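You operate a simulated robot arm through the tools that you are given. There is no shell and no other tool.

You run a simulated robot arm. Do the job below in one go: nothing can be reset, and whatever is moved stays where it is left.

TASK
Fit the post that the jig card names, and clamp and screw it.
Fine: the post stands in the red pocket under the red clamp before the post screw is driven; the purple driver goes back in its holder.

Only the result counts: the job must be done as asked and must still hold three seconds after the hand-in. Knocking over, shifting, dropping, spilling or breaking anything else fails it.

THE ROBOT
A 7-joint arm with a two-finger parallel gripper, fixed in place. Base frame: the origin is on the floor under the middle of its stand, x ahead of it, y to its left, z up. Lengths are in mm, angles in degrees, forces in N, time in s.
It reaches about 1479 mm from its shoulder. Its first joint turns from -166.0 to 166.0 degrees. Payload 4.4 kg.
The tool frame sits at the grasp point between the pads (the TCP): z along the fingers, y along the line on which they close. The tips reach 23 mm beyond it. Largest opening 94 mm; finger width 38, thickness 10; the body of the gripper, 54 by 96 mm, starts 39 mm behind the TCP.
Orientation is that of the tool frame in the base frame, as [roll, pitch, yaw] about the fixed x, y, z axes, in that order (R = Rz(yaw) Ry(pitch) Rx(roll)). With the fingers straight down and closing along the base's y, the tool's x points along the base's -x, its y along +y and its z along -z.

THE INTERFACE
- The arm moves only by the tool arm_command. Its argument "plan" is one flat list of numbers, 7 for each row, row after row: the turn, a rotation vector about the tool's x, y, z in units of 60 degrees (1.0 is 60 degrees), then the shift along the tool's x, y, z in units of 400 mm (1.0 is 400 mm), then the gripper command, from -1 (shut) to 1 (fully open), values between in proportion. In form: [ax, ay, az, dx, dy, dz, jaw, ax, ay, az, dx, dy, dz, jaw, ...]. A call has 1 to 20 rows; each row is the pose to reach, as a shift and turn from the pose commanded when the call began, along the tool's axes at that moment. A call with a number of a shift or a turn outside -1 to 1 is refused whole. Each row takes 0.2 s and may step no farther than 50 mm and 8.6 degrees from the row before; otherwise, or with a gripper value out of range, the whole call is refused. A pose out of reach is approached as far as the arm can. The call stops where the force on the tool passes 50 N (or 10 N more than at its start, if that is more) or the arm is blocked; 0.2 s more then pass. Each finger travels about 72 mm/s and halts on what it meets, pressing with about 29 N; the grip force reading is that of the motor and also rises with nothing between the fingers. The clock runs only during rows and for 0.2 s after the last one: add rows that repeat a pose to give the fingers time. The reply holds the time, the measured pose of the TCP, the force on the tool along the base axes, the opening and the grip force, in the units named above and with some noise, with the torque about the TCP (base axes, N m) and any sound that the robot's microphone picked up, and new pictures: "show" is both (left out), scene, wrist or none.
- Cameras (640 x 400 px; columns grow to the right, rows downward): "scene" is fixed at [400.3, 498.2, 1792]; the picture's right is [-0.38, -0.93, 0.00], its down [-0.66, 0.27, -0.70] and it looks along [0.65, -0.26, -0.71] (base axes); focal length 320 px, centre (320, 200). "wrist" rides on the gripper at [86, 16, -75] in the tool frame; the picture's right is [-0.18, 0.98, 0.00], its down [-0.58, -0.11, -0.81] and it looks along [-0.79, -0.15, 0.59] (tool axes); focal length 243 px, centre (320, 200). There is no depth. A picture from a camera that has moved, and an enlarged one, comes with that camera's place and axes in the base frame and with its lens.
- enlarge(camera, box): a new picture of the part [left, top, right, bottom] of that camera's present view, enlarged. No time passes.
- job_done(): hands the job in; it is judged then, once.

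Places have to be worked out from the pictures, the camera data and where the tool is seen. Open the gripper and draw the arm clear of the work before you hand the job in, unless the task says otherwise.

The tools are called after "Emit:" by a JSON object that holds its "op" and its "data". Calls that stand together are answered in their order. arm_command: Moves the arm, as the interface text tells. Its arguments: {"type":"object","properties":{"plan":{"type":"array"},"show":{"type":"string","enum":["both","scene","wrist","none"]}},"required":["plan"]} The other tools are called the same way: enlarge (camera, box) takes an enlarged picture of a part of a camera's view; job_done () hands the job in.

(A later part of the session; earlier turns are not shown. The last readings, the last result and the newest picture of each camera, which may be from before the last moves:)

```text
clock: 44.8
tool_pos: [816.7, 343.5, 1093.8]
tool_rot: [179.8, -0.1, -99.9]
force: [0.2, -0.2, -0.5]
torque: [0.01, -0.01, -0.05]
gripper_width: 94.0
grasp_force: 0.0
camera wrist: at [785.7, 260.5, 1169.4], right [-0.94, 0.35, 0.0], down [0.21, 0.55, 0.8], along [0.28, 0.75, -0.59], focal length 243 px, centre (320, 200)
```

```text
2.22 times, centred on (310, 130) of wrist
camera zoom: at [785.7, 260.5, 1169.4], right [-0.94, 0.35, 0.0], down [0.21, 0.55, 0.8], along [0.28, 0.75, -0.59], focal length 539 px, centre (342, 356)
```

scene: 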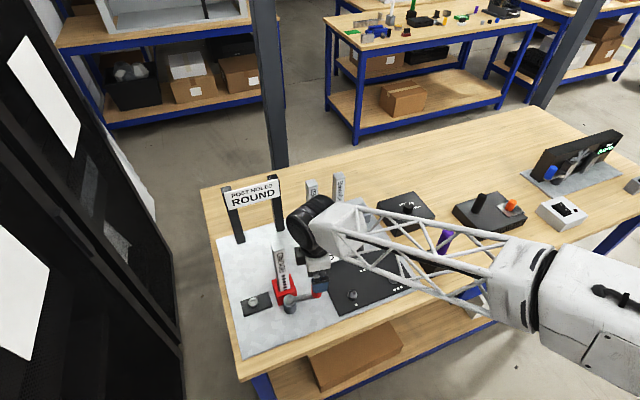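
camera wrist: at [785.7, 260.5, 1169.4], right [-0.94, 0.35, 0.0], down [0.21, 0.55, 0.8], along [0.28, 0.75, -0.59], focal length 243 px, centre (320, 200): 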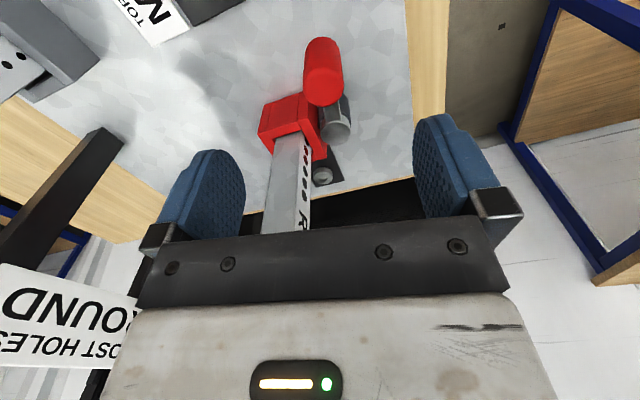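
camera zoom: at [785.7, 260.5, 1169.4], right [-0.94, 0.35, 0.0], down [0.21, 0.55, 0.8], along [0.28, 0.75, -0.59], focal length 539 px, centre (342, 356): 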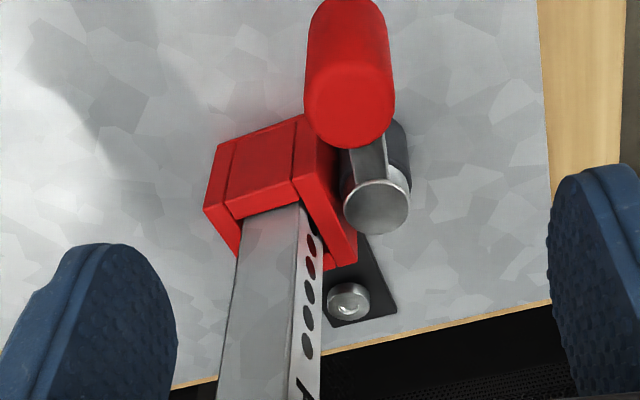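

The lever rests at about 81°, against its stop. To check whether the post is really held, I'll go above the post and test it with a light grip, so I rise first and move over it.

Emit:
{"op": "arm_command", "data": {"plan": [0.002, -0.001, -0.08, 0, 0, -0.12, 1, 0.0042, -0.0025, -0.1667, 0, 0, -0.24, 1, 0.0042, -0.0025, -0.1667, 0, 0, -0.339, 1, 0.0042, -0.0025, -0.1667, -0.07, -0.034, -0.339, 1, 0.0042, -0.0025, -0.1667, -0.14, -0.068, -0.339, 1, 0.0042, -0.0025, -0.1667, -0.212, -0.1027, -0.339, 1], "show": "both"}}

Emit:
{"op": "enlarge", "data": {"camera": "wrist", "box": [240, 0, 400, 100]}}

Emit:
{"op": "enlarge", "data": {"camera": "scene", "box": [235, 260, 331, 320]}}

```text
clock: 46.2
tool_pos: [872.2, 420.7, 1230.5]
tool_rot: [-179.8, 0.0, -90.0]
force: [0.0, 0.5, -0.1]
torque: [-0.01, -0.03, -0.01]
gripper_width: 93.9
grasp_force: 0.0
camera wrist: at [855.5, 332.6, 1305.3], right [-0.98, 0.18, 0.0], down [0.11, 0.58, 0.81], along [0.15, 0.79, -0.59], focal length 243 px, centre (320, 200)
```

scene: 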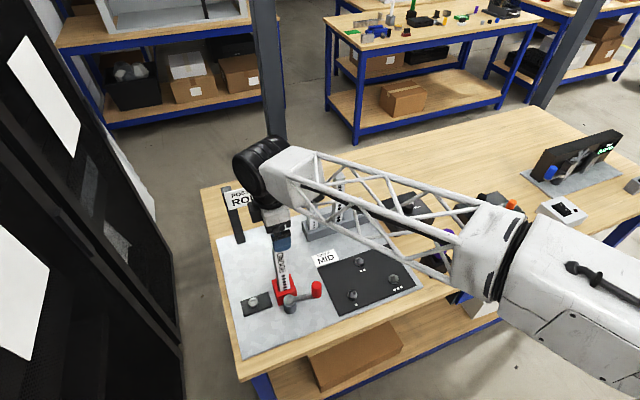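
wrist: 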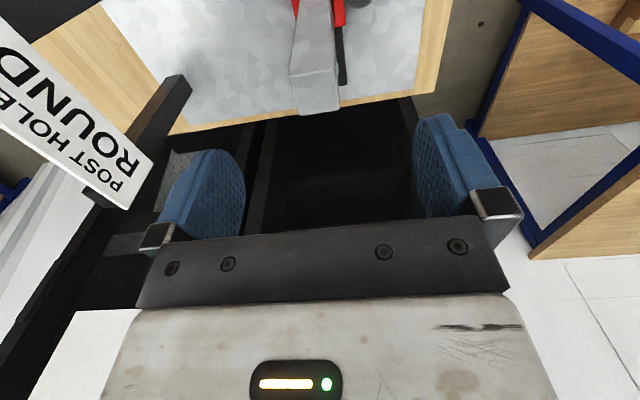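

```text
4.00 times, centred on (320, 50) of wrist
camera zoom: at [855.5, 332.6, 1305.3], right [-0.98, 0.18, 0.0], down [0.11, 0.58, 0.81], along [0.15, 0.79, -0.59], focal length 970 px, centre (320, 800)
```

zoom: 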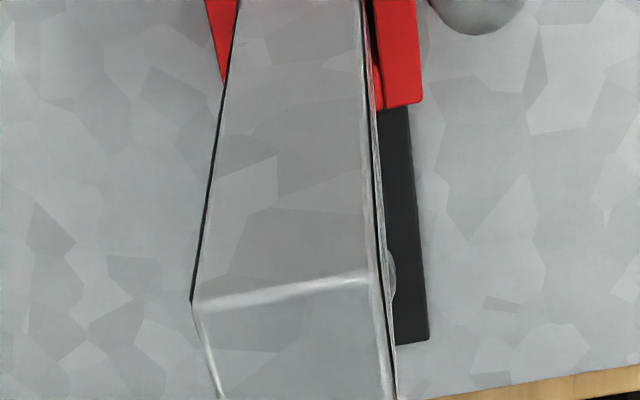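

```text
6.67 times, centred on (283, 290) of scene
camera zoom: at [400.3, 498.2, 1792.0], right [-0.38, -0.93, 0.0], down [-0.66, 0.27, -0.7], along [0.65, -0.26, -0.71], focal length 2135 px, centre (567, -400)
```

zoom: 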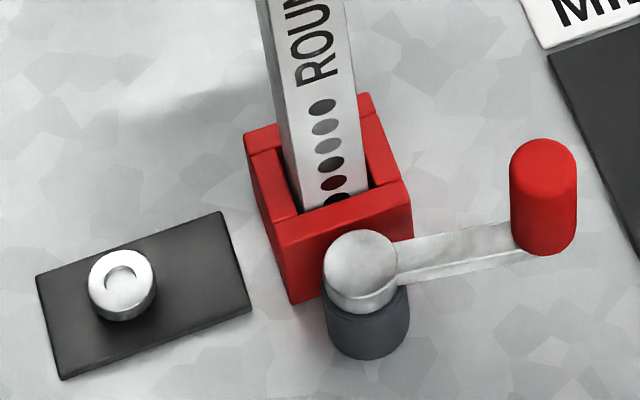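

The lever is seen pointing along -y with the post in the pocket. I'll lower around the post's top and close lightly to feel whether it is held.

Emit:
{"op": "arm_command", "data": {"plan": [0, 0, 0, 0, 0, 0.08, 1, 0, 0, 0, 0, 0, 0.16, 1, 0, 0, 0, 0, 0, 0.2375, 1, 0, 0, 0, 0, 0, 0.2375, 0.3, 0, 0, 0, 0, 0, 0.2375, -0.2, 0, 0, 0, 0, 0, 0.2375, -0.3, 0, 0, 0, 0, 0, 0.2375, -0.4, 0, 0, 0, 0, 0, 0.2375, -0.4], "show": "wrist"}}

```text
clock: 48.0
tool_pos: [872.4, 418.7, 1136.2]
tool_rot: [-179.9, 0.1, -90.0]
force: [5.5, -0.6, 1.1]
torque: [-0.08, -0.13, -0.02]
gripper_width: 30.7
grasp_force: 2.2
camera wrist: at [855.9, 331.8, 1210.6], right [-0.98, 0.18, 0.0], down [0.11, 0.58, 0.81], along [0.15, 0.79, -0.59], focal length 243 px, centre (320, 200)
```

wrist: 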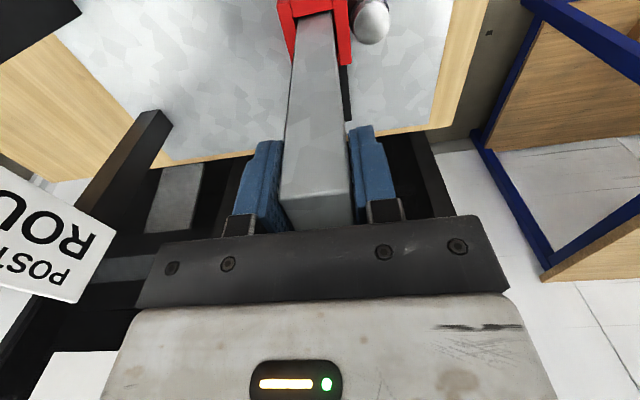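

There's 5.5 N of side reaction at a very light grip, which a loose post would not give. I'll shift 1.5 mm each way to see the stiffness.

Emit:
{"op": "arm_command", "data": {"plan": [0, 0, 0, 0, -0.0038, 0, -0.4, 0, 0, 0, 0, -0.0038, 0, -0.4], "show": "none"}}

Emit:
{"op": "arm_command", "data": {"plan": [0, 0, 0, 0, 0.0038, 0, -0.4, 0, 0, 0, 0, 0.0076, 0, -0.4, 0, 0, 0, 0, 0.0076, 0, -0.4], "show": "none"}}

```text
clock: 48.6
tool_pos: [873.9, 418.5, 1136.0]
tool_rot: [-179.9, 0.1, -89.9]
force: [1.9, -1.7, 2.5]
torque: [-0.39, -0.51, -0.02]
gripper_width: 29.6
grasp_force: 29.3
```

```text
clock: 49.4
tool_pos: [870.7, 419.5, 1136.8]
tool_rot: [-179.9, 0.1, -90.0]
force: [7.6, -2.7, 4.8]
torque: [-0.29, -1.35, -0.08]
gripper_width: 30.1
grasp_force: 29.7
```

The reaction is soft and ambiguous. A small 2 mm lift with the grip on will tell clearly whether the clamp holds the post.

Emit:
{"op": "arm_command", "data": {"plan": [0, 0, 0, 0, -0.0038, 0, -1, 0, 0, 0, 0, -0.0038, 0, -1, 0, 0, 0, 0, -0.0038, -0.0025, -1, 0, 0, 0, 0, -0.0038, -0.005, -1, 0, 0, 0, 0, -0.0038, -0.005, -1], "show": "none"}}

```text
clock: 50.6
tool_pos: [870.5, 419.9, 1135.6]
tool_rot: [180.0, 0.0, -90.0]
force: [4.3, -0.2, -4.1]
torque: [-0.13, -0.95, 0.02]
gripper_width: 30.2
grasp_force: 29.2
```

Force went to -4 N. I'll lift 3 mm more to distinguish weight (about -2.7 N) from clamping.

Emit:
{"op": "arm_command", "data": {"plan": [0, 0, 0, 0, 0, -0.0038, -1, 0, 0, 0, 0, 0, -0.0075, -1, 0, 0, 0, 0, 0, -0.0075, -1], "show": "scene"}}

Emit:
{"op": "enlarge", "data": {"camera": "scene", "box": [235, 260, 331, 320]}}

```text
clock: 51.4
tool_pos: [872.4, 420.1, 1139.7]
tool_rot: [-180.0, 0.1, -90.0]
force: [4.3, -0.2, -21.3]
torque: [-0.03, -0.87, 0.01]
gripper_width: 30.3
grasp_force: 29.5
```

scene: 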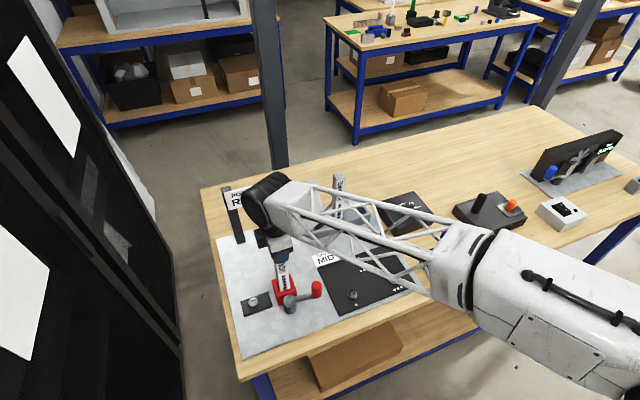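

```text
6.67 times, centred on (283, 290) of scene
camera zoom: at [400.3, 498.2, 1792.0], right [-0.38, -0.93, 0.0], down [-0.66, 0.27, -0.7], along [0.65, -0.26, -0.71], focal length 2135 px, centre (567, -400)
```

zoom: 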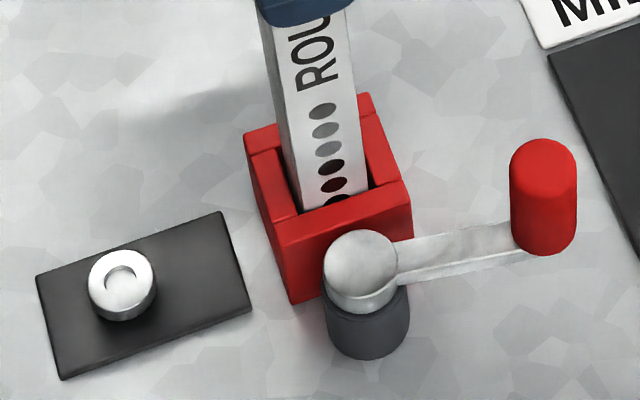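

The post resists lifting with -21 N and hasn't moved, so the clamp is holding it. I'll return to the neutral height, open and rise.

Emit:
{"op": "arm_command", "data": {"plan": [0, 0, 0, 0, 0, 0.006, -1, 0, 0, 0, 0, 0, 0.0095, -1, 0, 0, 0, 0, 0, 0.0095, -0.3, 0, 0, 0, 0, 0, 0.0095, 0.2, 0, 0, 0, 0, 0, 0.0095, 1, 0, 0, 0, 0, 0, 0.0095, 1, 0, 0, 0, 0, 0, -0.07, 1, 0, 0, 0, 0, 0, -0.17, 1, 0, 0, 0, 0, 0, -0.25, 1], "show": "both"}}

Emit:
{"op": "enlarge", "data": {"camera": "scene", "box": [235, 260, 331, 320]}}

```text
clock: 53.4
tool_pos: [870.4, 420.4, 1239.6]
tool_rot: [-179.9, 0.1, -89.9]
force: [-0.5, 0.3, -0.2]
torque: [-0.01, 0.03, -0.02]
gripper_width: 94.3
grasp_force: 0.1
camera wrist: at [854.6, 333.3, 1314.3], right [-0.98, 0.18, 0.0], down [0.11, 0.58, 0.81], along [0.15, 0.79, -0.59], focal length 243 px, centre (320, 200)
```

scene: 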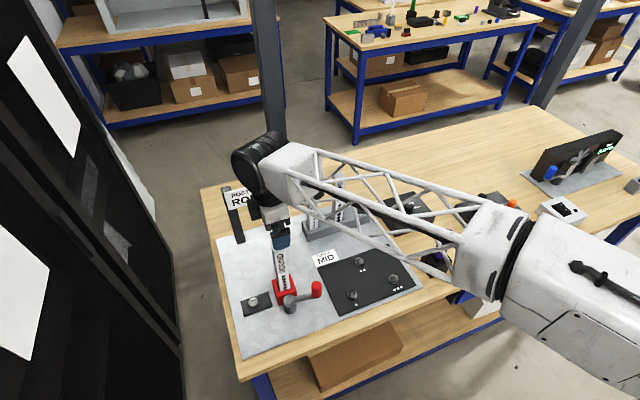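
wrist: 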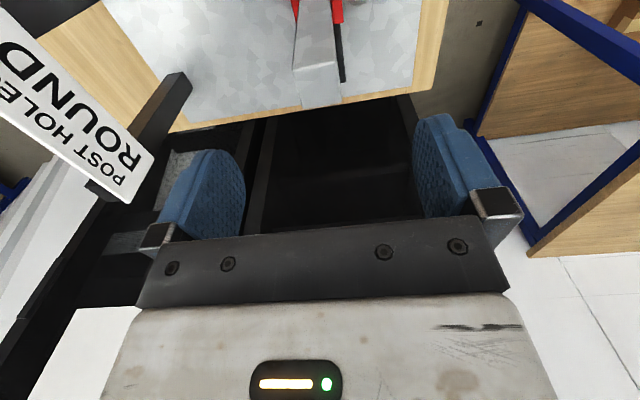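

```text
6.67 times, centred on (283, 290) of scene
camera zoom: at [400.3, 498.2, 1792.0], right [-0.38, -0.93, 0.0], down [-0.66, 0.27, -0.7], along [0.65, -0.26, -0.71], focal length 2135 px, centre (567, -400)
```

zoom: 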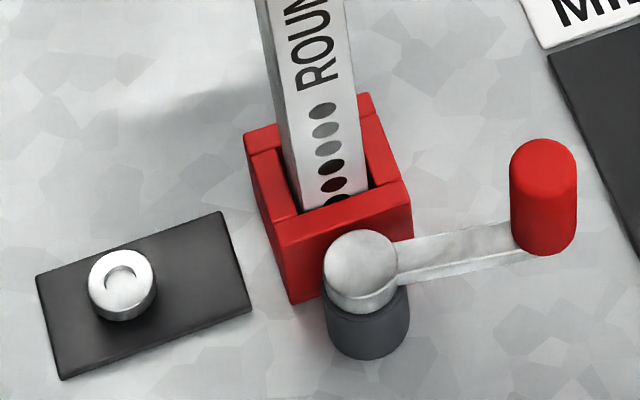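

The post stays clamped. Next is the driver: I'll move over to view it and its holder closely, turning the gripper back to face +x.

Emit:
{"op": "arm_command", "data": {"plan": [0, 0, 0.125, 0.0938, 0.025, 0, 1, 0, 0, 0.25, 0.1875, 0.05, 0, 1, 0, 0, 0.375, 0.2813, 0.075, 0, 1, 0, 0, 0.5, 0.375, 0.1, 0, 1, 0, 0, 0.625, 0.4688, 0.125, 0, 1, 0, 0, 0.75, 0.5625, 0.15, 0, 1, 0, 0, 0.875, 0.6563, 0.175, 0, 1, 0, 0, 1.0, 0.75, 0.2, 0, 1], "show": "none"}}

Emit:
{"op": "arm_command", "data": {"plan": [0, 0, 0.1, 0.0716, -0.0539, 0.02, 1, 0, 0, 0.2, 0.1431, -0.1079, 0.04, 1, 0, 0, 0.3, 0.2147, -0.1618, 0.06, 1, 0, 0, 0.4, 0.2862, -0.2158, 0.08, 1, 0, 0, 0.5, 0.3578, -0.2697, 0.1, 1], "show": "both"}}

Emit:
{"op": "enlarge", "data": {"camera": "wrist", "box": [240, 30, 400, 160]}}

Emit:
{"op": "enlarge", "data": {"camera": "scene", "box": [400, 215, 480, 285]}}

```text
clock: 55.2
tool_pos: [791.7, 120.2, 1239.2]
tool_rot: [-180.0, 0.1, -149.9]
force: [0.8, 0.1, 0.4]
torque: [0.03, 0.0, 0.01]
gripper_width: 93.8
grasp_force: 0.1
```

```text
clock: 56.4
tool_pos: [721.5, -45.5, 1198.6]
tool_rot: [179.9, 0.2, 180.0]
force: [-0.1, -1.2, -0.3]
torque: [0.02, -0.02, -0.03]
gripper_width: 94.1
grasp_force: 0.1
camera wrist: at [634.6, -29.9, 1273.4], right [0.18, 0.98, 0.0], down [0.58, -0.11, 0.81], along [0.79, -0.15, -0.59], focal length 243 px, centre (320, 200)
```

scene: 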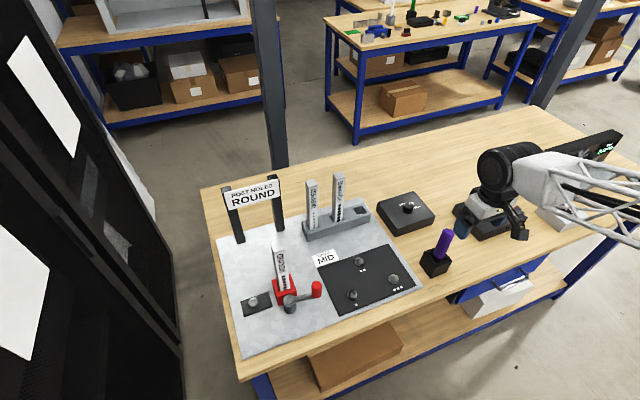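
wrist: 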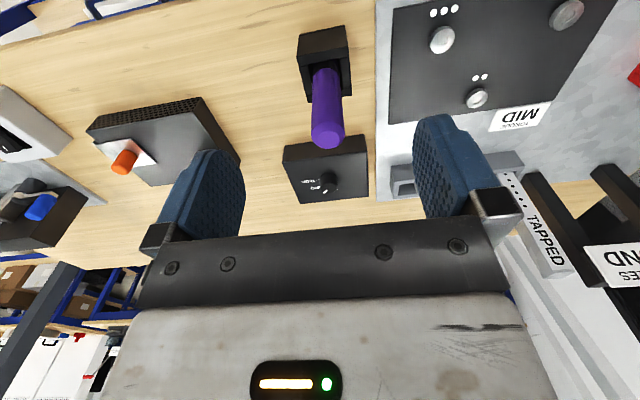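

```text
3.08 times, centred on (320, 95) of wrist
camera zoom: at [634.6, -29.9, 1273.4], right [0.18, 0.98, 0.0], down [0.58, -0.11, 0.81], along [0.79, -0.15, -0.59], focal length 746 px, centre (320, 523)
```

zoom: 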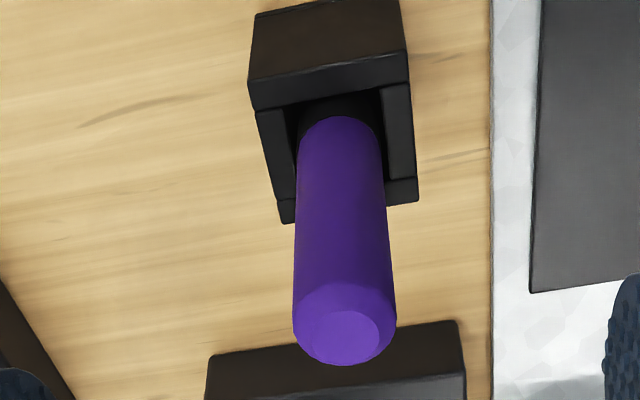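

```text
5.71 times, centred on (440, 250) of scene
camera zoom: at [400.3, 498.2, 1792.0], right [-0.38, -0.93, 0.0], down [-0.66, 0.27, -0.7], along [0.65, -0.26, -0.71], focal length 1830 px, centre (-366, -86)
```

zoom: 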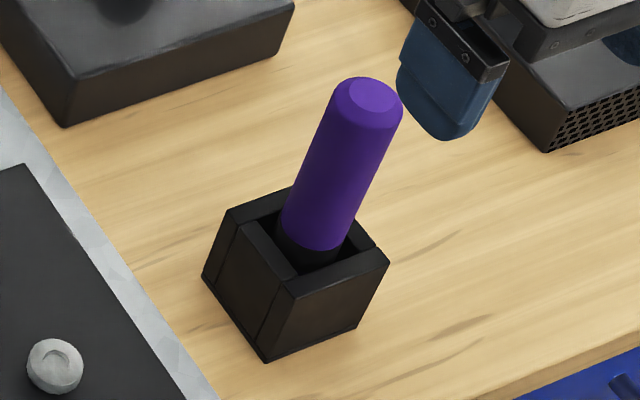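

The driver stands vertically at about (788, -50); its purple grip runs from z≈970 to 1087 and is about 34 mm wide. I'll move above it and lower with open jaws to z≈1058.

Emit:
{"op": "arm_command", "data": {"plan": [0, 0, 0, -0.085, -0.006, 0, 1, 0, 0, 0, -0.1675, -0.0118, 0, 1, 0, 0, 0, -0.1675, -0.0118, 0.09, 1, 0, 0, 0, -0.1675, -0.0118, 0.18, 1, 0, 0, 0, -0.1675, -0.0118, 0.27, 1, 0, 0, 0, -0.1675, -0.0118, 0.325, 1, 0, 0, 0, -0.1675, -0.0118, 0.3525, 1], "show": "both"}}

Emit:
{"op": "enlarge", "data": {"camera": "wrist", "box": [220, 60, 420, 220]}}

Emit:
{"op": "enlarge", "data": {"camera": "scene", "box": [390, 190, 490, 290]}}

```text
clock: 58.0
tool_pos: [789.8, -49.8, 1058.4]
tool_rot: [179.8, 0.2, -179.9]
force: [1.1, 0.2, -0.1]
torque: [0.02, 0.01, -0.01]
gripper_width: 93.8
grasp_force: 0.1
camera wrist: at [703.4, -34.4, 1132.8], right [0.18, 0.98, 0.0], down [0.58, -0.11, 0.81], along [0.79, -0.15, -0.59], focal length 243 px, centre (320, 200)
```

scene: 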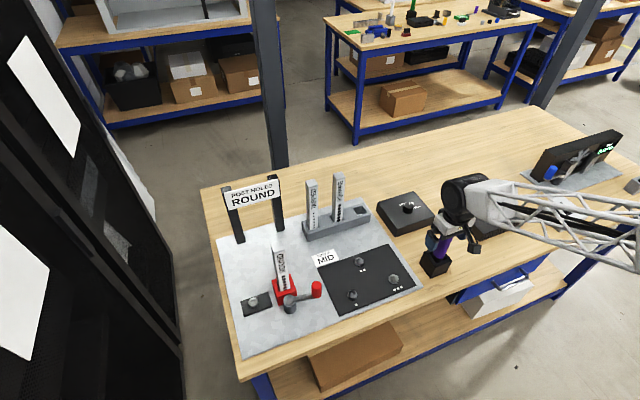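
wrist: 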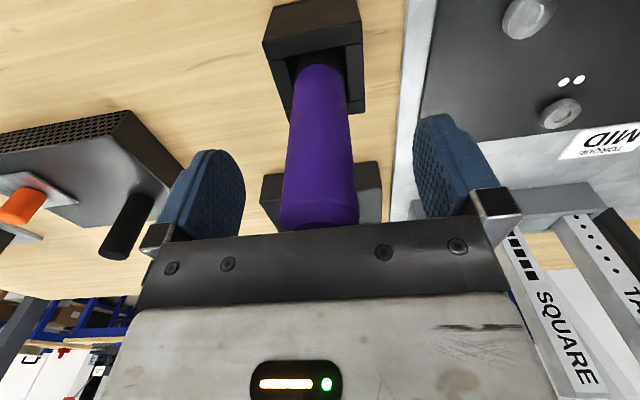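

```text
2.50 times, centred on (320, 140) of wrist
camera zoom: at [703.4, -34.4, 1132.8], right [0.18, 0.98, 0.0], down [0.58, -0.11, 0.81], along [0.79, -0.15, -0.59], focal length 606 px, centre (320, 350)
```

zoom: 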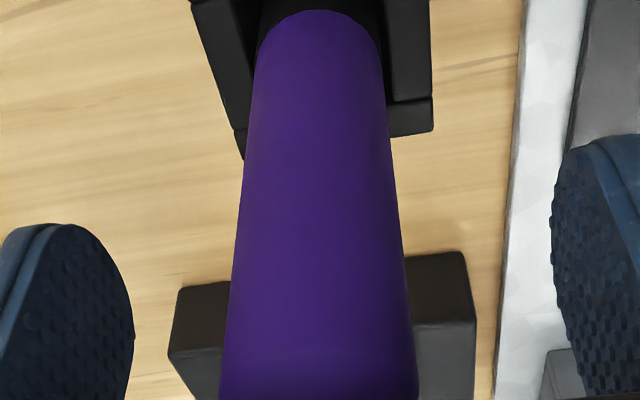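

```text
4.00 times, centred on (440, 240) of scene
camera zoom: at [400.3, 498.2, 1792.0], right [-0.38, -0.93, 0.0], down [-0.66, 0.27, -0.7], along [0.65, -0.26, -0.71], focal length 1281 px, centre (-160, 40)
```

zoom: 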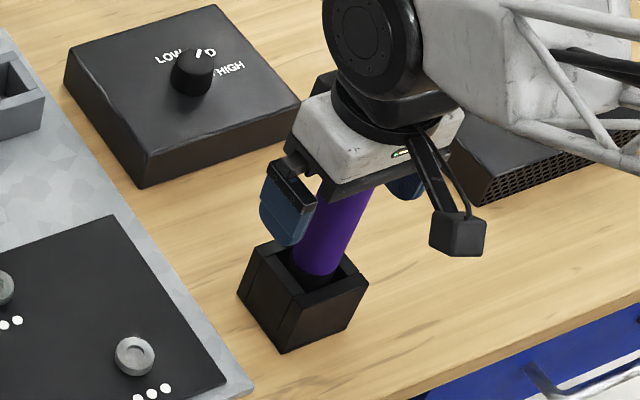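

The driver is centred between the pads. I'll trim a 0.2° tilt and close on it.

Emit:
{"op": "arm_command", "data": {"plan": [0.0033, 0.0033, 0, 0, 0, 0, 1, 0.0033, 0.0033, 0, 0, 0, 0, -1, 0.0033, 0.0033, 0, 0, 0, 0, -1, 0.0033, 0.0033, 0, 0, 0, 0, -1, 0.0033, 0.0033, 0, 0, 0, 0, -1, 0.0033, 0.0033, 0, 0, 0, 0, -1], "show": "wrist"}}

```text
clock: 59.4
tool_pos: [789.7, -49.1, 1058.0]
tool_rot: [-179.9, -0.1, -179.9]
force: [1.5, -0.7, 0.0]
torque: [-0.03, -0.09, -0.02]
gripper_width: 33.7
grasp_force: 29.0
camera wrist: at [703.4, -34.1, 1133.1], right [0.18, 0.98, 0.0], down [0.58, -0.11, 0.81], along [0.79, -0.15, -0.59], focal length 243 px, centre (320, 200)
```

wrist: 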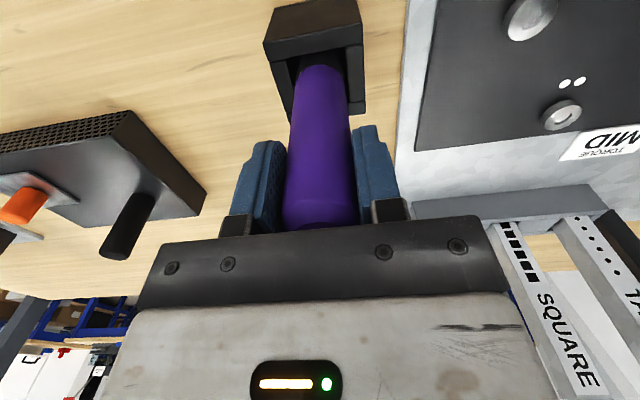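

Gripped at 33.7 mm with no side load. Lifting straight up 150 mm.

Emit:
{"op": "arm_command", "data": {"plan": [0, 0, 0, 0, 0, -0.04, -1, 0, 0, 0, 0, 0, -0.12, -1, 0, 0, 0, 0, 0, -0.22, -1, 0, 0, 0, 0, 0, -0.32, -1, 0, 0, 0, 0, 0, -0.375, -1], "show": "both"}}

Emit:
{"op": "enlarge", "data": {"camera": "scene", "box": [390, 150, 490, 290]}}

Emit:
{"op": "enlarge", "data": {"camera": "wrist", "box": [220, 0, 420, 220]}}

```text
clock: 60.6
tool_pos: [790.2, -48.8, 1208.2]
tool_rot: [-179.9, -0.3, -179.9]
force: [-0.1, -0.3, -3.5]
torque: [0.0, 0.0, 0.02]
gripper_width: 33.5
grasp_force: 29.1
camera wrist: at [704.2, -33.1, 1282.9], right [0.18, 0.98, 0.0], down [0.58, -0.11, 0.8], along [0.79, -0.15, -0.59], focal length 243 px, centre (320, 200)
```

scene: 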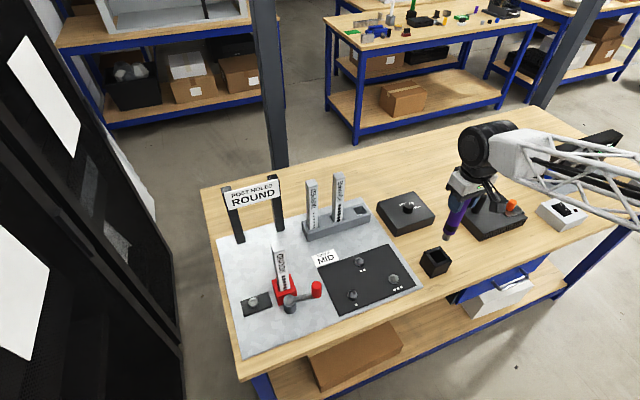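
wrist: 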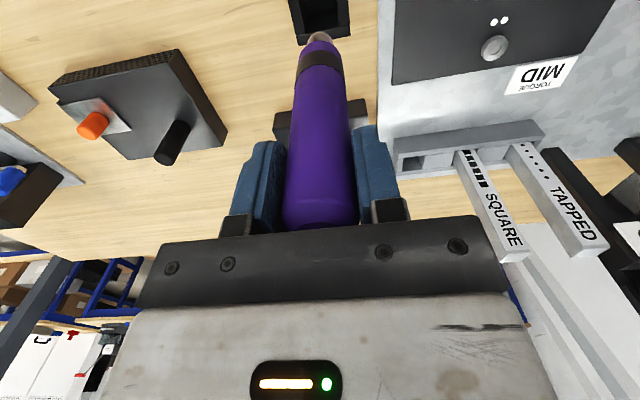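

```text
2.86 times, centred on (440, 220) of scene
camera zoom: at [400.3, 498.2, 1792.0], right [-0.38, -0.93, 0.0], down [-0.66, 0.27, -0.7], along [0.65, -0.26, -0.71], focal length 915 px, centre (-23, 143)
```

zoom: 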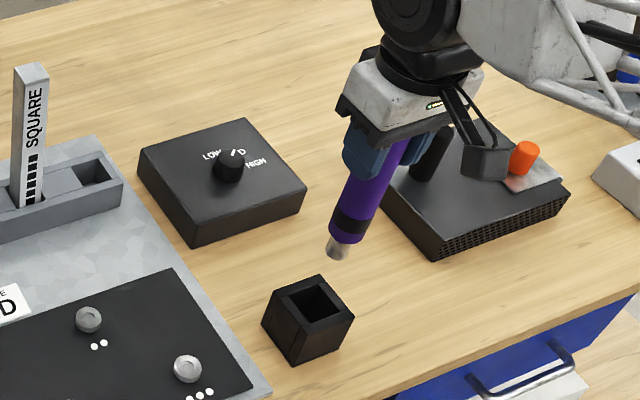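

```text
1.82 times, centred on (320, 110) of wrist
camera zoom: at [704.2, -33.1, 1282.9], right [0.18, 0.98, 0.0], down [0.58, -0.11, 0.8], along [0.79, -0.15, -0.59], focal length 441 px, centre (320, 364)
```

zoom: 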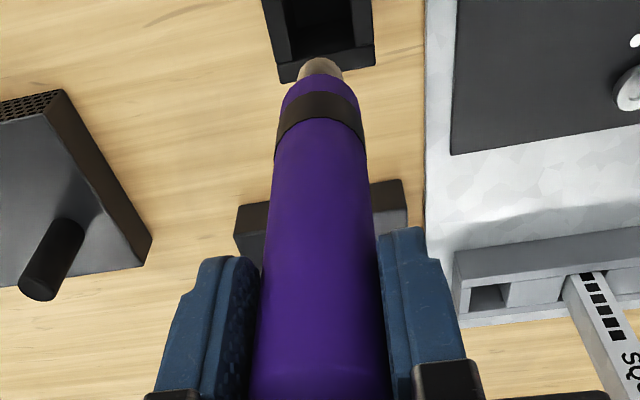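

The driver is out: it has a metal nose whose tip is about 156–160 mm below the TCP. I'll carry it round the -x side of the clamp and post towards the post screw near (874, 513).

Emit:
{"op": "arm_command", "data": {"plan": [0, 0, 0, 0.0125, 0.1188, 0, -1, 0, 0, 0, 0.025, 0.2375, 0, -1, 0, 0, 0, 0.0375, 0.3563, 0, -1, 0, 0, 0, 0.05, 0.475, 0, -1, 0, 0, 0, 0.0625, 0.5938, 0, -1, 0, 0, 0, 0.075, 0.7125, 0, -1, 0, 0, 0, 0.0875, 0.8313, 0, -1, 0, 0, 0, 0.1, 0.95, 0, -1], "show": "none"}}

Emit:
{"op": "arm_command", "data": {"plan": [0, 0, 0, -0.0255, 0.091, 0, -1, 0, 0, 0, -0.051, 0.182, 0, -1, 0, 0, 0, -0.0765, 0.273, 0, -1, 0, 0, 0, -0.102, 0.364, 0, -1, 0, 0, 0, -0.1275, 0.455, 0, -1], "show": "both"}}

Emit:
{"op": "enlarge", "data": {"camera": "wrist", "box": [240, 0, 400, 100]}}

Emit:
{"op": "enlarge", "data": {"camera": "scene", "box": [220, 250, 316, 330]}}

```text
clock: 62.4
tool_pos: [750.5, 330.7, 1207.9]
tool_rot: [-179.9, -0.1, -179.9]
force: [-0.1, 0.2, -3.7]
torque: [-0.02, -0.01, 0.01]
gripper_width: 33.5
grasp_force: 28.7
```

```text
clock: 63.6
tool_pos: [800.2, 512.9, 1208.0]
tool_rot: [-179.9, -0.1, -179.9]
force: [-0.1, 0.2, -2.8]
torque: [-0.01, -0.04, -0.01]
gripper_width: 33.7
grasp_force: 28.9
camera wrist: at [714.2, 529.1, 1282.7], right [0.18, 0.98, 0.0], down [0.58, -0.11, 0.81], along [0.79, -0.15, -0.59], focal length 243 px, centre (320, 200)
```

scene: 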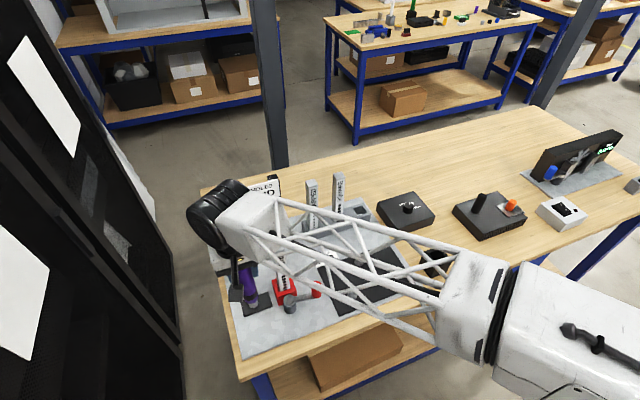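
wrist: 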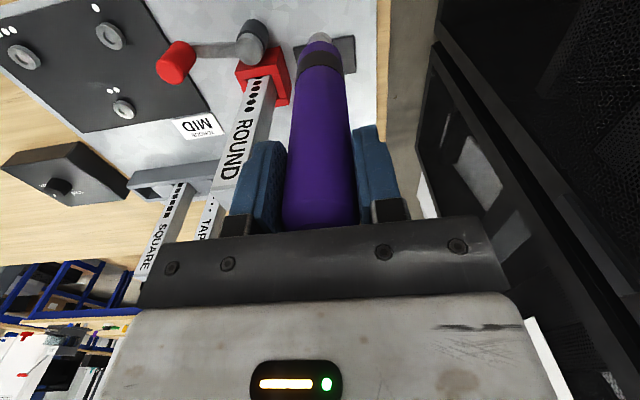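

```text
4.00 times, centred on (320, 50) of wrist
camera zoom: at [714.2, 529.1, 1282.7], right [0.18, 0.98, 0.0], down [0.58, -0.11, 0.81], along [0.79, -0.15, -0.59], focal length 970 px, centre (320, 800)
```

zoom: 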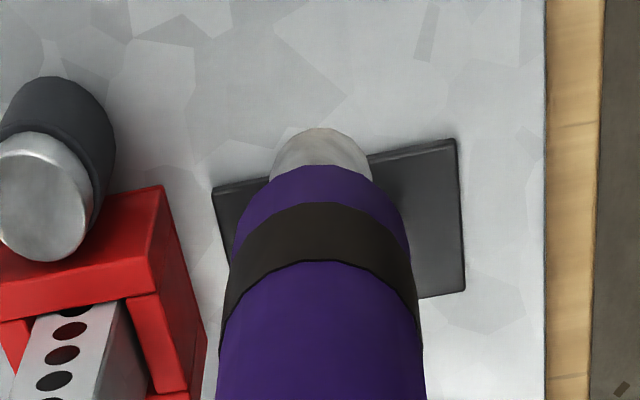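

```text
5.00 times, centred on (268, 290) of scene
camera zoom: at [400.3, 498.2, 1792.0], right [-0.38, -0.93, 0.0], down [-0.66, 0.27, -0.7], along [0.65, -0.26, -0.71], focal length 1601 px, centre (580, -250)
```

zoom: 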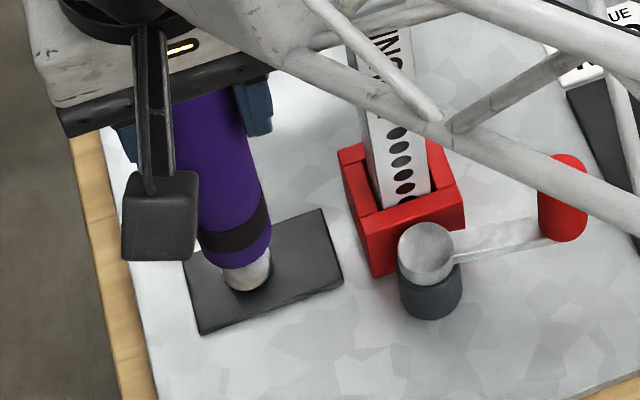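

The driver hides the screw from both cameras, but from the plate edges and earlier views I place the screw at about (875, 514) with its top at z≈933. I'll move the driver over it, with the tip about 15 mm above, and check.

Emit:
{"op": "arm_command", "data": {"plan": [0, 0, 0, -0.0935, 0.002, 0, -1, 0, 0, 0, -0.187, 0.0038, 0.05, -1, 0, 0, 0, -0.187, 0.0038, 0.15, -1, 0, 0, 0, -0.187, 0.0038, 0.23, -1, 0, 0, 0, -0.187, 0.0038, 0.25, -1], "show": "both"}}

Emit:
{"op": "enlarge", "data": {"camera": "wrist", "box": [240, 0, 400, 100]}}

Emit:
{"op": "enlarge", "data": {"camera": "scene", "box": [220, 265, 284, 320]}}

```text
clock: 64.8
tool_pos: [875.6, 514.6, 1106.4]
tool_rot: [-179.9, -0.1, -180.0]
force: [-0.1, -0.1, -3.3]
torque: [0.0, 0.0, 0.01]
gripper_width: 33.7
grasp_force: 29.0
camera wrist: at [788.5, 530.1, 1181.0], right [0.18, 0.98, 0.0], down [0.58, -0.11, 0.81], along [0.79, -0.15, -0.59], focal length 243 px, centre (320, 200)
```

scene: 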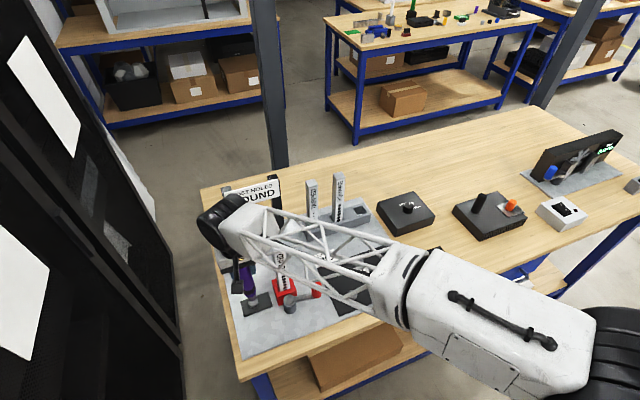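
wrist: 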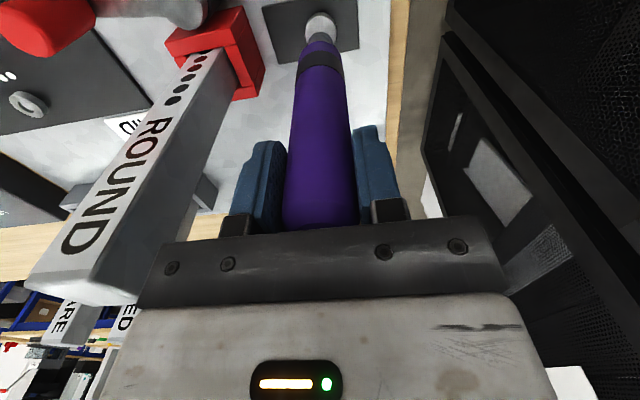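

```text
4.00 times, centred on (320, 50) of wrist
camera zoom: at [788.5, 530.1, 1181.0], right [0.18, 0.98, 0.0], down [0.58, -0.11, 0.81], along [0.79, -0.15, -0.59], focal length 970 px, centre (320, 800)
```

zoom: 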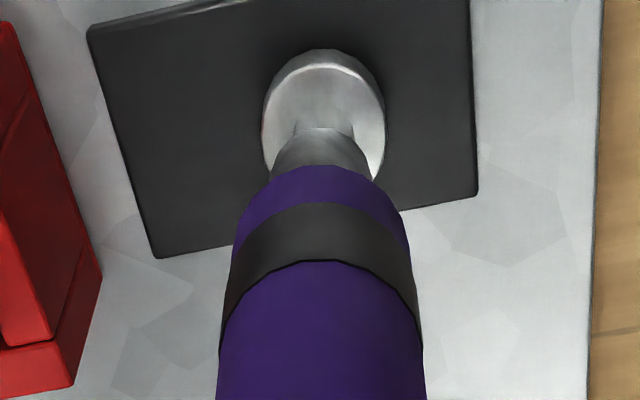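

```text
7.27 times, centred on (252, 292) of scene
camera zoom: at [400.3, 498.2, 1792.0], right [-0.38, -0.93, 0.0], down [-0.66, 0.27, -0.7], along [0.65, -0.26, -0.71], focal length 2329 px, centre (814, -473)
```

zoom: 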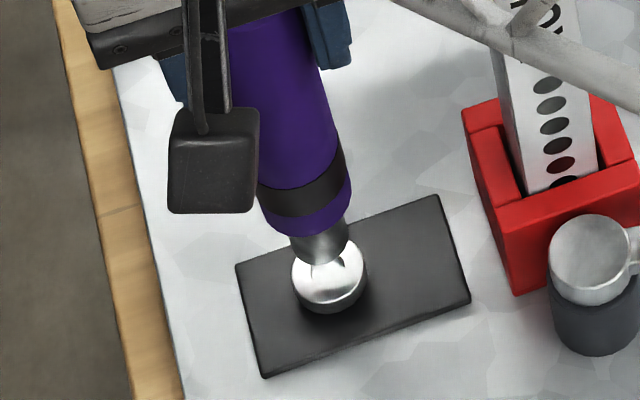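

Both views now show the nose just above the screw head. I'll zoom further to measure the residual offset.

Emit:
{"op": "enlarge", "data": {"camera": "scene", "box": [248, 288, 280, 308]}}

Emit:
{"op": "enlarge", "data": {"camera": "wrist", "box": [288, 5, 352, 45]}}

```text
16.00 times, centred on (264, 298) of scene
camera zoom: at [400.3, 498.2, 1792.0], right [-0.38, -0.93, 0.0], down [-0.66, 0.27, -0.7], along [0.65, -0.26, -0.71], focal length 5125 px, centre (1216, -1368)
```

zoom: 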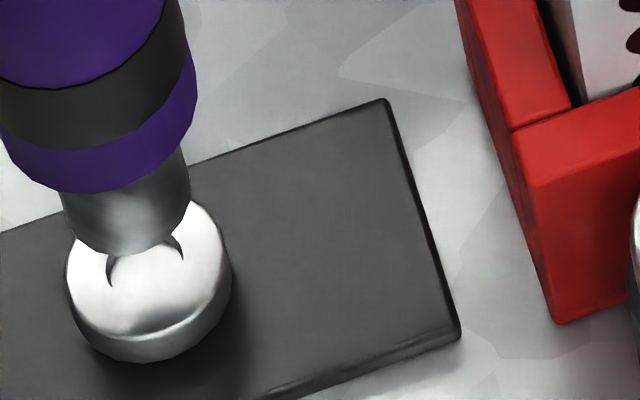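

```text
10.00 times, centred on (320, 25) of wrist
camera zoom: at [788.5, 530.1, 1181.0], right [0.18, 0.98, 0.0], down [0.58, -0.11, 0.81], along [0.79, -0.15, -0.59], focal length 2426 px, centre (320, 1950)
```

zoom: 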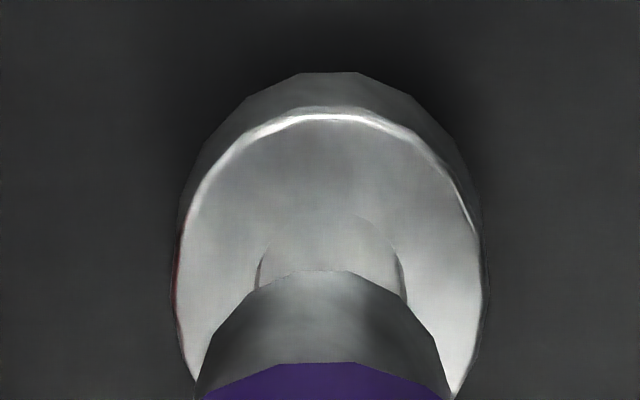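

The nose needs about +0.8 mm in y, and x looks within about 2 mm. I'll lower 14 mm for a closer comparison.

Emit:
{"op": "arm_command", "data": {"plan": [0, 0, 0, 0, 0.002, 0.015, -1, 0, 0, 0, 0, 0.002, 0.03, -1, 0, 0, 0, 0, 0.002, 0.035, -1], "show": "none"}}

Emit:
{"op": "enlarge", "data": {"camera": "scene", "box": [244, 285, 276, 305]}}

Emit:
{"op": "enlarge", "data": {"camera": "wrist", "box": [288, 5, 352, 45]}}

```text
clock: 65.6
tool_pos: [874.9, 516.3, 1092.2]
tool_rot: [-179.9, -0.1, -180.0]
force: [0.9, 0.1, -3.6]
torque: [-0.01, -0.03, 0.01]
gripper_width: 33.7
grasp_force: 29.4
```

```text
16.00 times, centred on (260, 295) of scene
camera zoom: at [400.3, 498.2, 1792.0], right [-0.38, -0.93, 0.0], down [-0.66, 0.27, -0.7], along [0.65, -0.26, -0.71], focal length 5125 px, centre (1280, -1320)
```

zoom: 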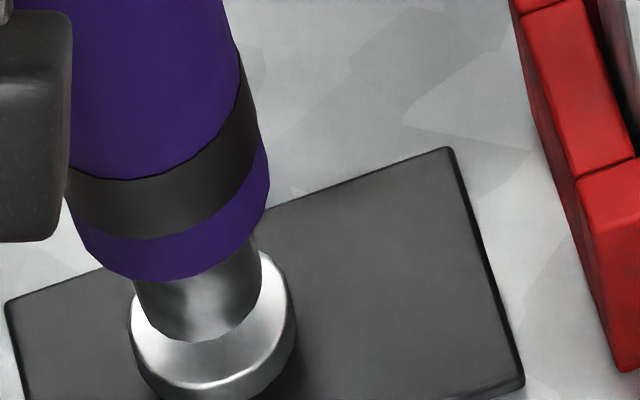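

```text
10.00 times, centred on (320, 25) of wrist
camera zoom: at [788.5, 530.7, 1167.4], right [0.18, 0.98, 0.0], down [0.58, -0.11, 0.81], along [0.79, -0.15, -0.59], focal length 2426 px, centre (320, 1950)
```

zoom: 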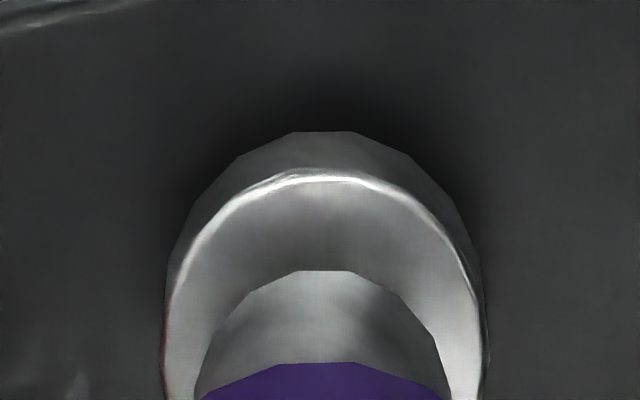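

Still free. I'll lower 8 mm more and compare again.

Emit:
{"op": "arm_command", "data": {"plan": [0, 0, 0, 0, 0, 0.01, -1, 0, 0, 0, 0, 0, 0.02, -1, 0, 0, 0, 0, 0, 0.02, -1], "show": "none"}}

Emit:
{"op": "enlarge", "data": {"camera": "scene", "box": [244, 285, 276, 305]}}

Emit:
{"op": "enlarge", "data": {"camera": "wrist", "box": [288, 5, 352, 45]}}

```text
clock: 66.4
tool_pos: [875.1, 514.0, 1086.1]
tool_rot: [-179.9, -0.1, -179.9]
force: [0.9, -0.3, -3.0]
torque: [-0.01, 0.02, -0.03]
gripper_width: 34.0
grasp_force: 29.5
```

```text
16.00 times, centred on (260, 295) of scene
camera zoom: at [400.3, 498.2, 1792.0], right [-0.38, -0.93, 0.0], down [-0.66, 0.27, -0.7], along [0.65, -0.26, -0.71], focal length 5125 px, centre (1280, -1320)
```

zoom: 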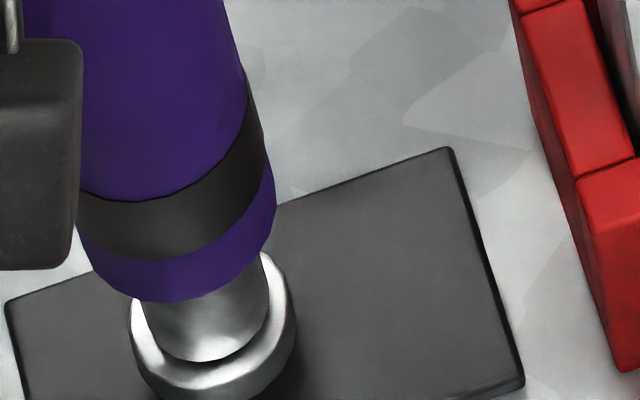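

```text
10.00 times, centred on (320, 25) of wrist
camera zoom: at [788.4, 530.5, 1160.0], right [0.18, 0.98, 0.0], down [0.58, -0.11, 0.81], along [0.79, -0.15, -0.59], focal length 2426 px, centre (320, 1950)
```

zoom: 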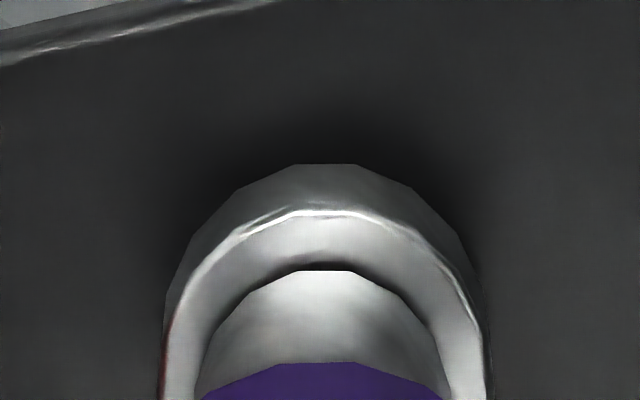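

Nearly concentric (within about half a mm) and only a few mm above the head. I'll lower in 1 mm steps until contact.

Emit:
{"op": "arm_command", "data": {"plan": [0, 0, 0, 0, 0.001, 0.0025, -1, 0, 0, 0, 0, 0.001, 0.005, -1, 0, 0, 0, 0, 0.001, 0.0075, -1, 0, 0, 0, 0, 0.001, 0.01, -1], "show": "none"}}

```text
clock: 67.4
tool_pos: [873.2, 514.8, 1080.8]
tool_rot: [-179.8, -0.1, -179.9]
force: [-1.8, -1.8, 2.4]
torque: [-0.21, 0.19, 0.01]
gripper_width: 33.6
grasp_force: 29.1
```

Contact has begun (force changed by about +5.6 N). I'll check the alignment at contact before pressing.

Emit:
{"op": "enlarge", "data": {"camera": "scene", "box": [244, 285, 276, 305]}}

Emit:
{"op": "enlarge", "data": {"camera": "wrist", "box": [288, 5, 352, 45]}}

```text
16.00 times, centred on (260, 295) of scene
camera zoom: at [400.3, 498.2, 1792.0], right [-0.38, -0.93, 0.0], down [-0.66, 0.27, -0.7], along [0.65, -0.26, -0.71], focal length 5125 px, centre (1280, -1320)
```

zoom: 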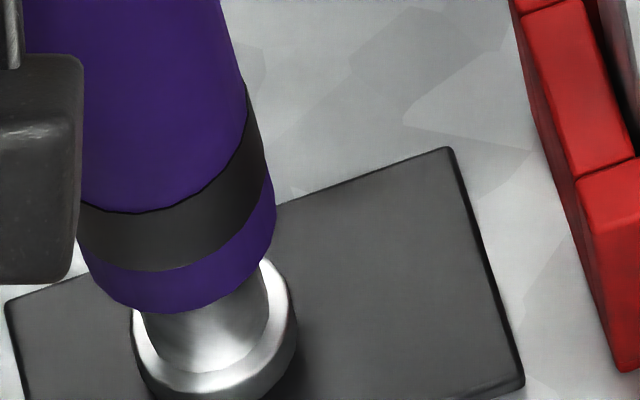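

```text
10.00 times, centred on (320, 25) of wrist
camera zoom: at [788.4, 531.0, 1156.3], right [0.18, 0.98, 0.0], down [0.58, -0.11, 0.81], along [0.79, -0.15, -0.59], focal length 2426 px, centre (320, 1950)
```

zoom: 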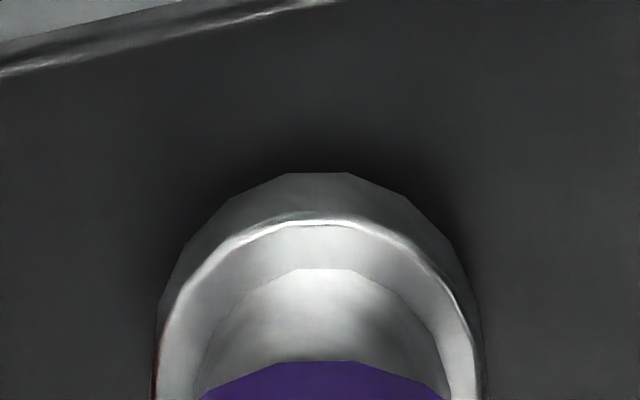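

At contact the nose and head are concentric within about 0.5 mm. Now I'll press gently and listen.

Emit:
{"op": "arm_command", "data": {"plan": [0, 0, 0, 0, -0.0005, 0.0015, -1, 0, 0, 0, 0, -0.0005, 0.003, -1, 0, 0, 0, 0, -0.0005, 0.003, -1, 0, 0, 0, 0, -0.0005, 0.003, -1], "show": "none"}}

```text
clock: 68.4
tool_pos: [874.2, 515.0, 1079.4]
tool_rot: [-179.9, 0.0, -179.9]
force: [2.4, 4.3, 2.6]
torque: [0.67, -0.31, -0.02]
gripper_width: 33.5
grasp_force: 28.8
```

The vertical force did not rise while moving 1 mm further down; I'll look for movement of the screw or slip of the driver.

Emit:
{"op": "enlarge", "data": {"camera": "scene", "box": [236, 265, 284, 305]}}

Emit:
{"op": "enlarge", "data": {"camera": "wrist", "box": [288, 5, 352, 45]}}

```text
10.00 times, centred on (260, 285) of scene
camera zoom: at [400.3, 498.2, 1792.0], right [-0.38, -0.93, 0.0], down [-0.66, 0.27, -0.7], along [0.65, -0.26, -0.71], focal length 3203 px, centre (920, -650)
```

zoom: 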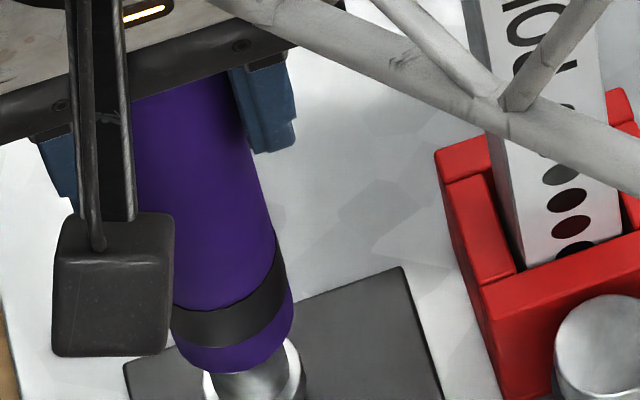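

```text
10.00 times, centred on (320, 25) of wrist
camera zoom: at [788.2, 530.8, 1154.9], right [0.18, 0.98, 0.0], down [0.58, -0.11, 0.81], along [0.79, -0.15, -0.59], focal length 2426 px, centre (320, 1950)
```

zoom: 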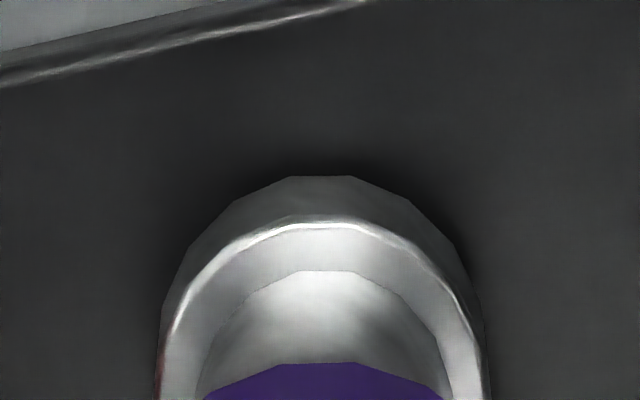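

The nose rests flat on the screw head. I'll press a bit harder, in half-millimetre steps.

Emit:
{"op": "arm_command", "data": {"plan": [0, 0, 0, 0, 0, 0.0013, -1, 0, 0, 0, 0, 0, 0.0025, -1, 0, 0, 0, 0, 0, 0.0038, -1, 0, 0, 0, 0, 0, 0.005, -1, 0, 0, 0, 0, 0, 0.005, -1], "show": "none"}}

```text
clock: 69.6
tool_pos: [874.6, 514.7, 1077.4]
tool_rot: [-179.9, -0.2, -179.9]
force: [1.0, 3.3, 2.0]
torque: [0.57, -0.14, -0.05]
gripper_width: 33.6
grasp_force: 29.2
```

The tool keeps going down at only about 5 N, so the screw may be sinking. I'll look at the head again.

Emit:
{"op": "enlarge", "data": {"camera": "wrist", "box": [288, 5, 352, 45]}}

Emit:
{"op": "enlarge", "data": {"camera": "scene", "box": [244, 285, 276, 305]}}

```text
10.00 times, centred on (320, 25) of wrist
camera zoom: at [788.1, 530.7, 1152.8], right [0.18, 0.98, 0.0], down [0.58, -0.11, 0.81], along [0.79, -0.15, -0.59], focal length 2426 px, centre (320, 1950)
```

zoom: 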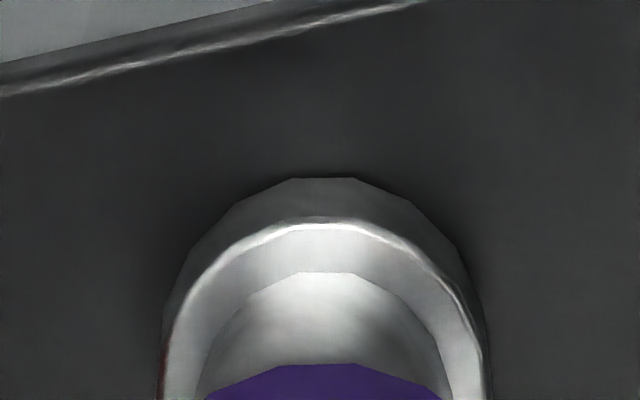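

```text
16.00 times, centred on (260, 295) of scene
camera zoom: at [400.3, 498.2, 1792.0], right [-0.38, -0.93, 0.0], down [-0.66, 0.27, -0.7], along [0.65, -0.26, -0.71], focal length 5125 px, centre (1280, -1320)
```

zoom: 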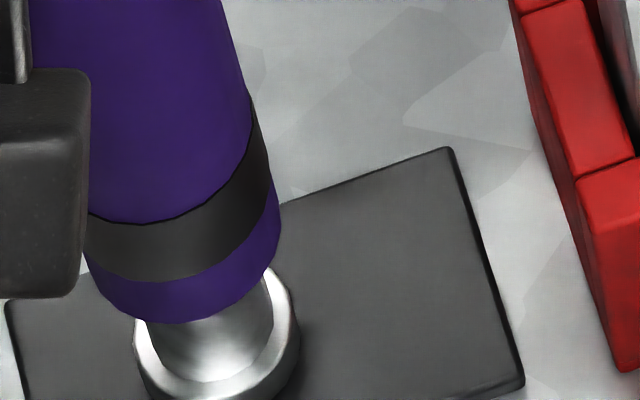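

The head is sinking as the driver presses, so pressing drives it. I'll continue down in 1 mm steps, watching force and sound.

Emit:
{"op": "arm_command", "data": {"plan": [0, 0, 0, 0, 0, 0.0025, -1, 0, 0, 0, 0, 0, 0.005, -1, 0, 0, 0, 0, 0, 0.0075, -1, 0, 0, 0, 0, 0, 0.0075, -1], "show": "none"}}

```text
clock: 70.6
tool_pos: [874.9, 516.3, 1076.6]
tool_rot: [180.0, 0.0, -179.9]
force: [-3.8, -1.2, 24.6]
torque: [-0.16, 0.42, 0.0]
gripper_width: 33.5
grasp_force: 28.7
```

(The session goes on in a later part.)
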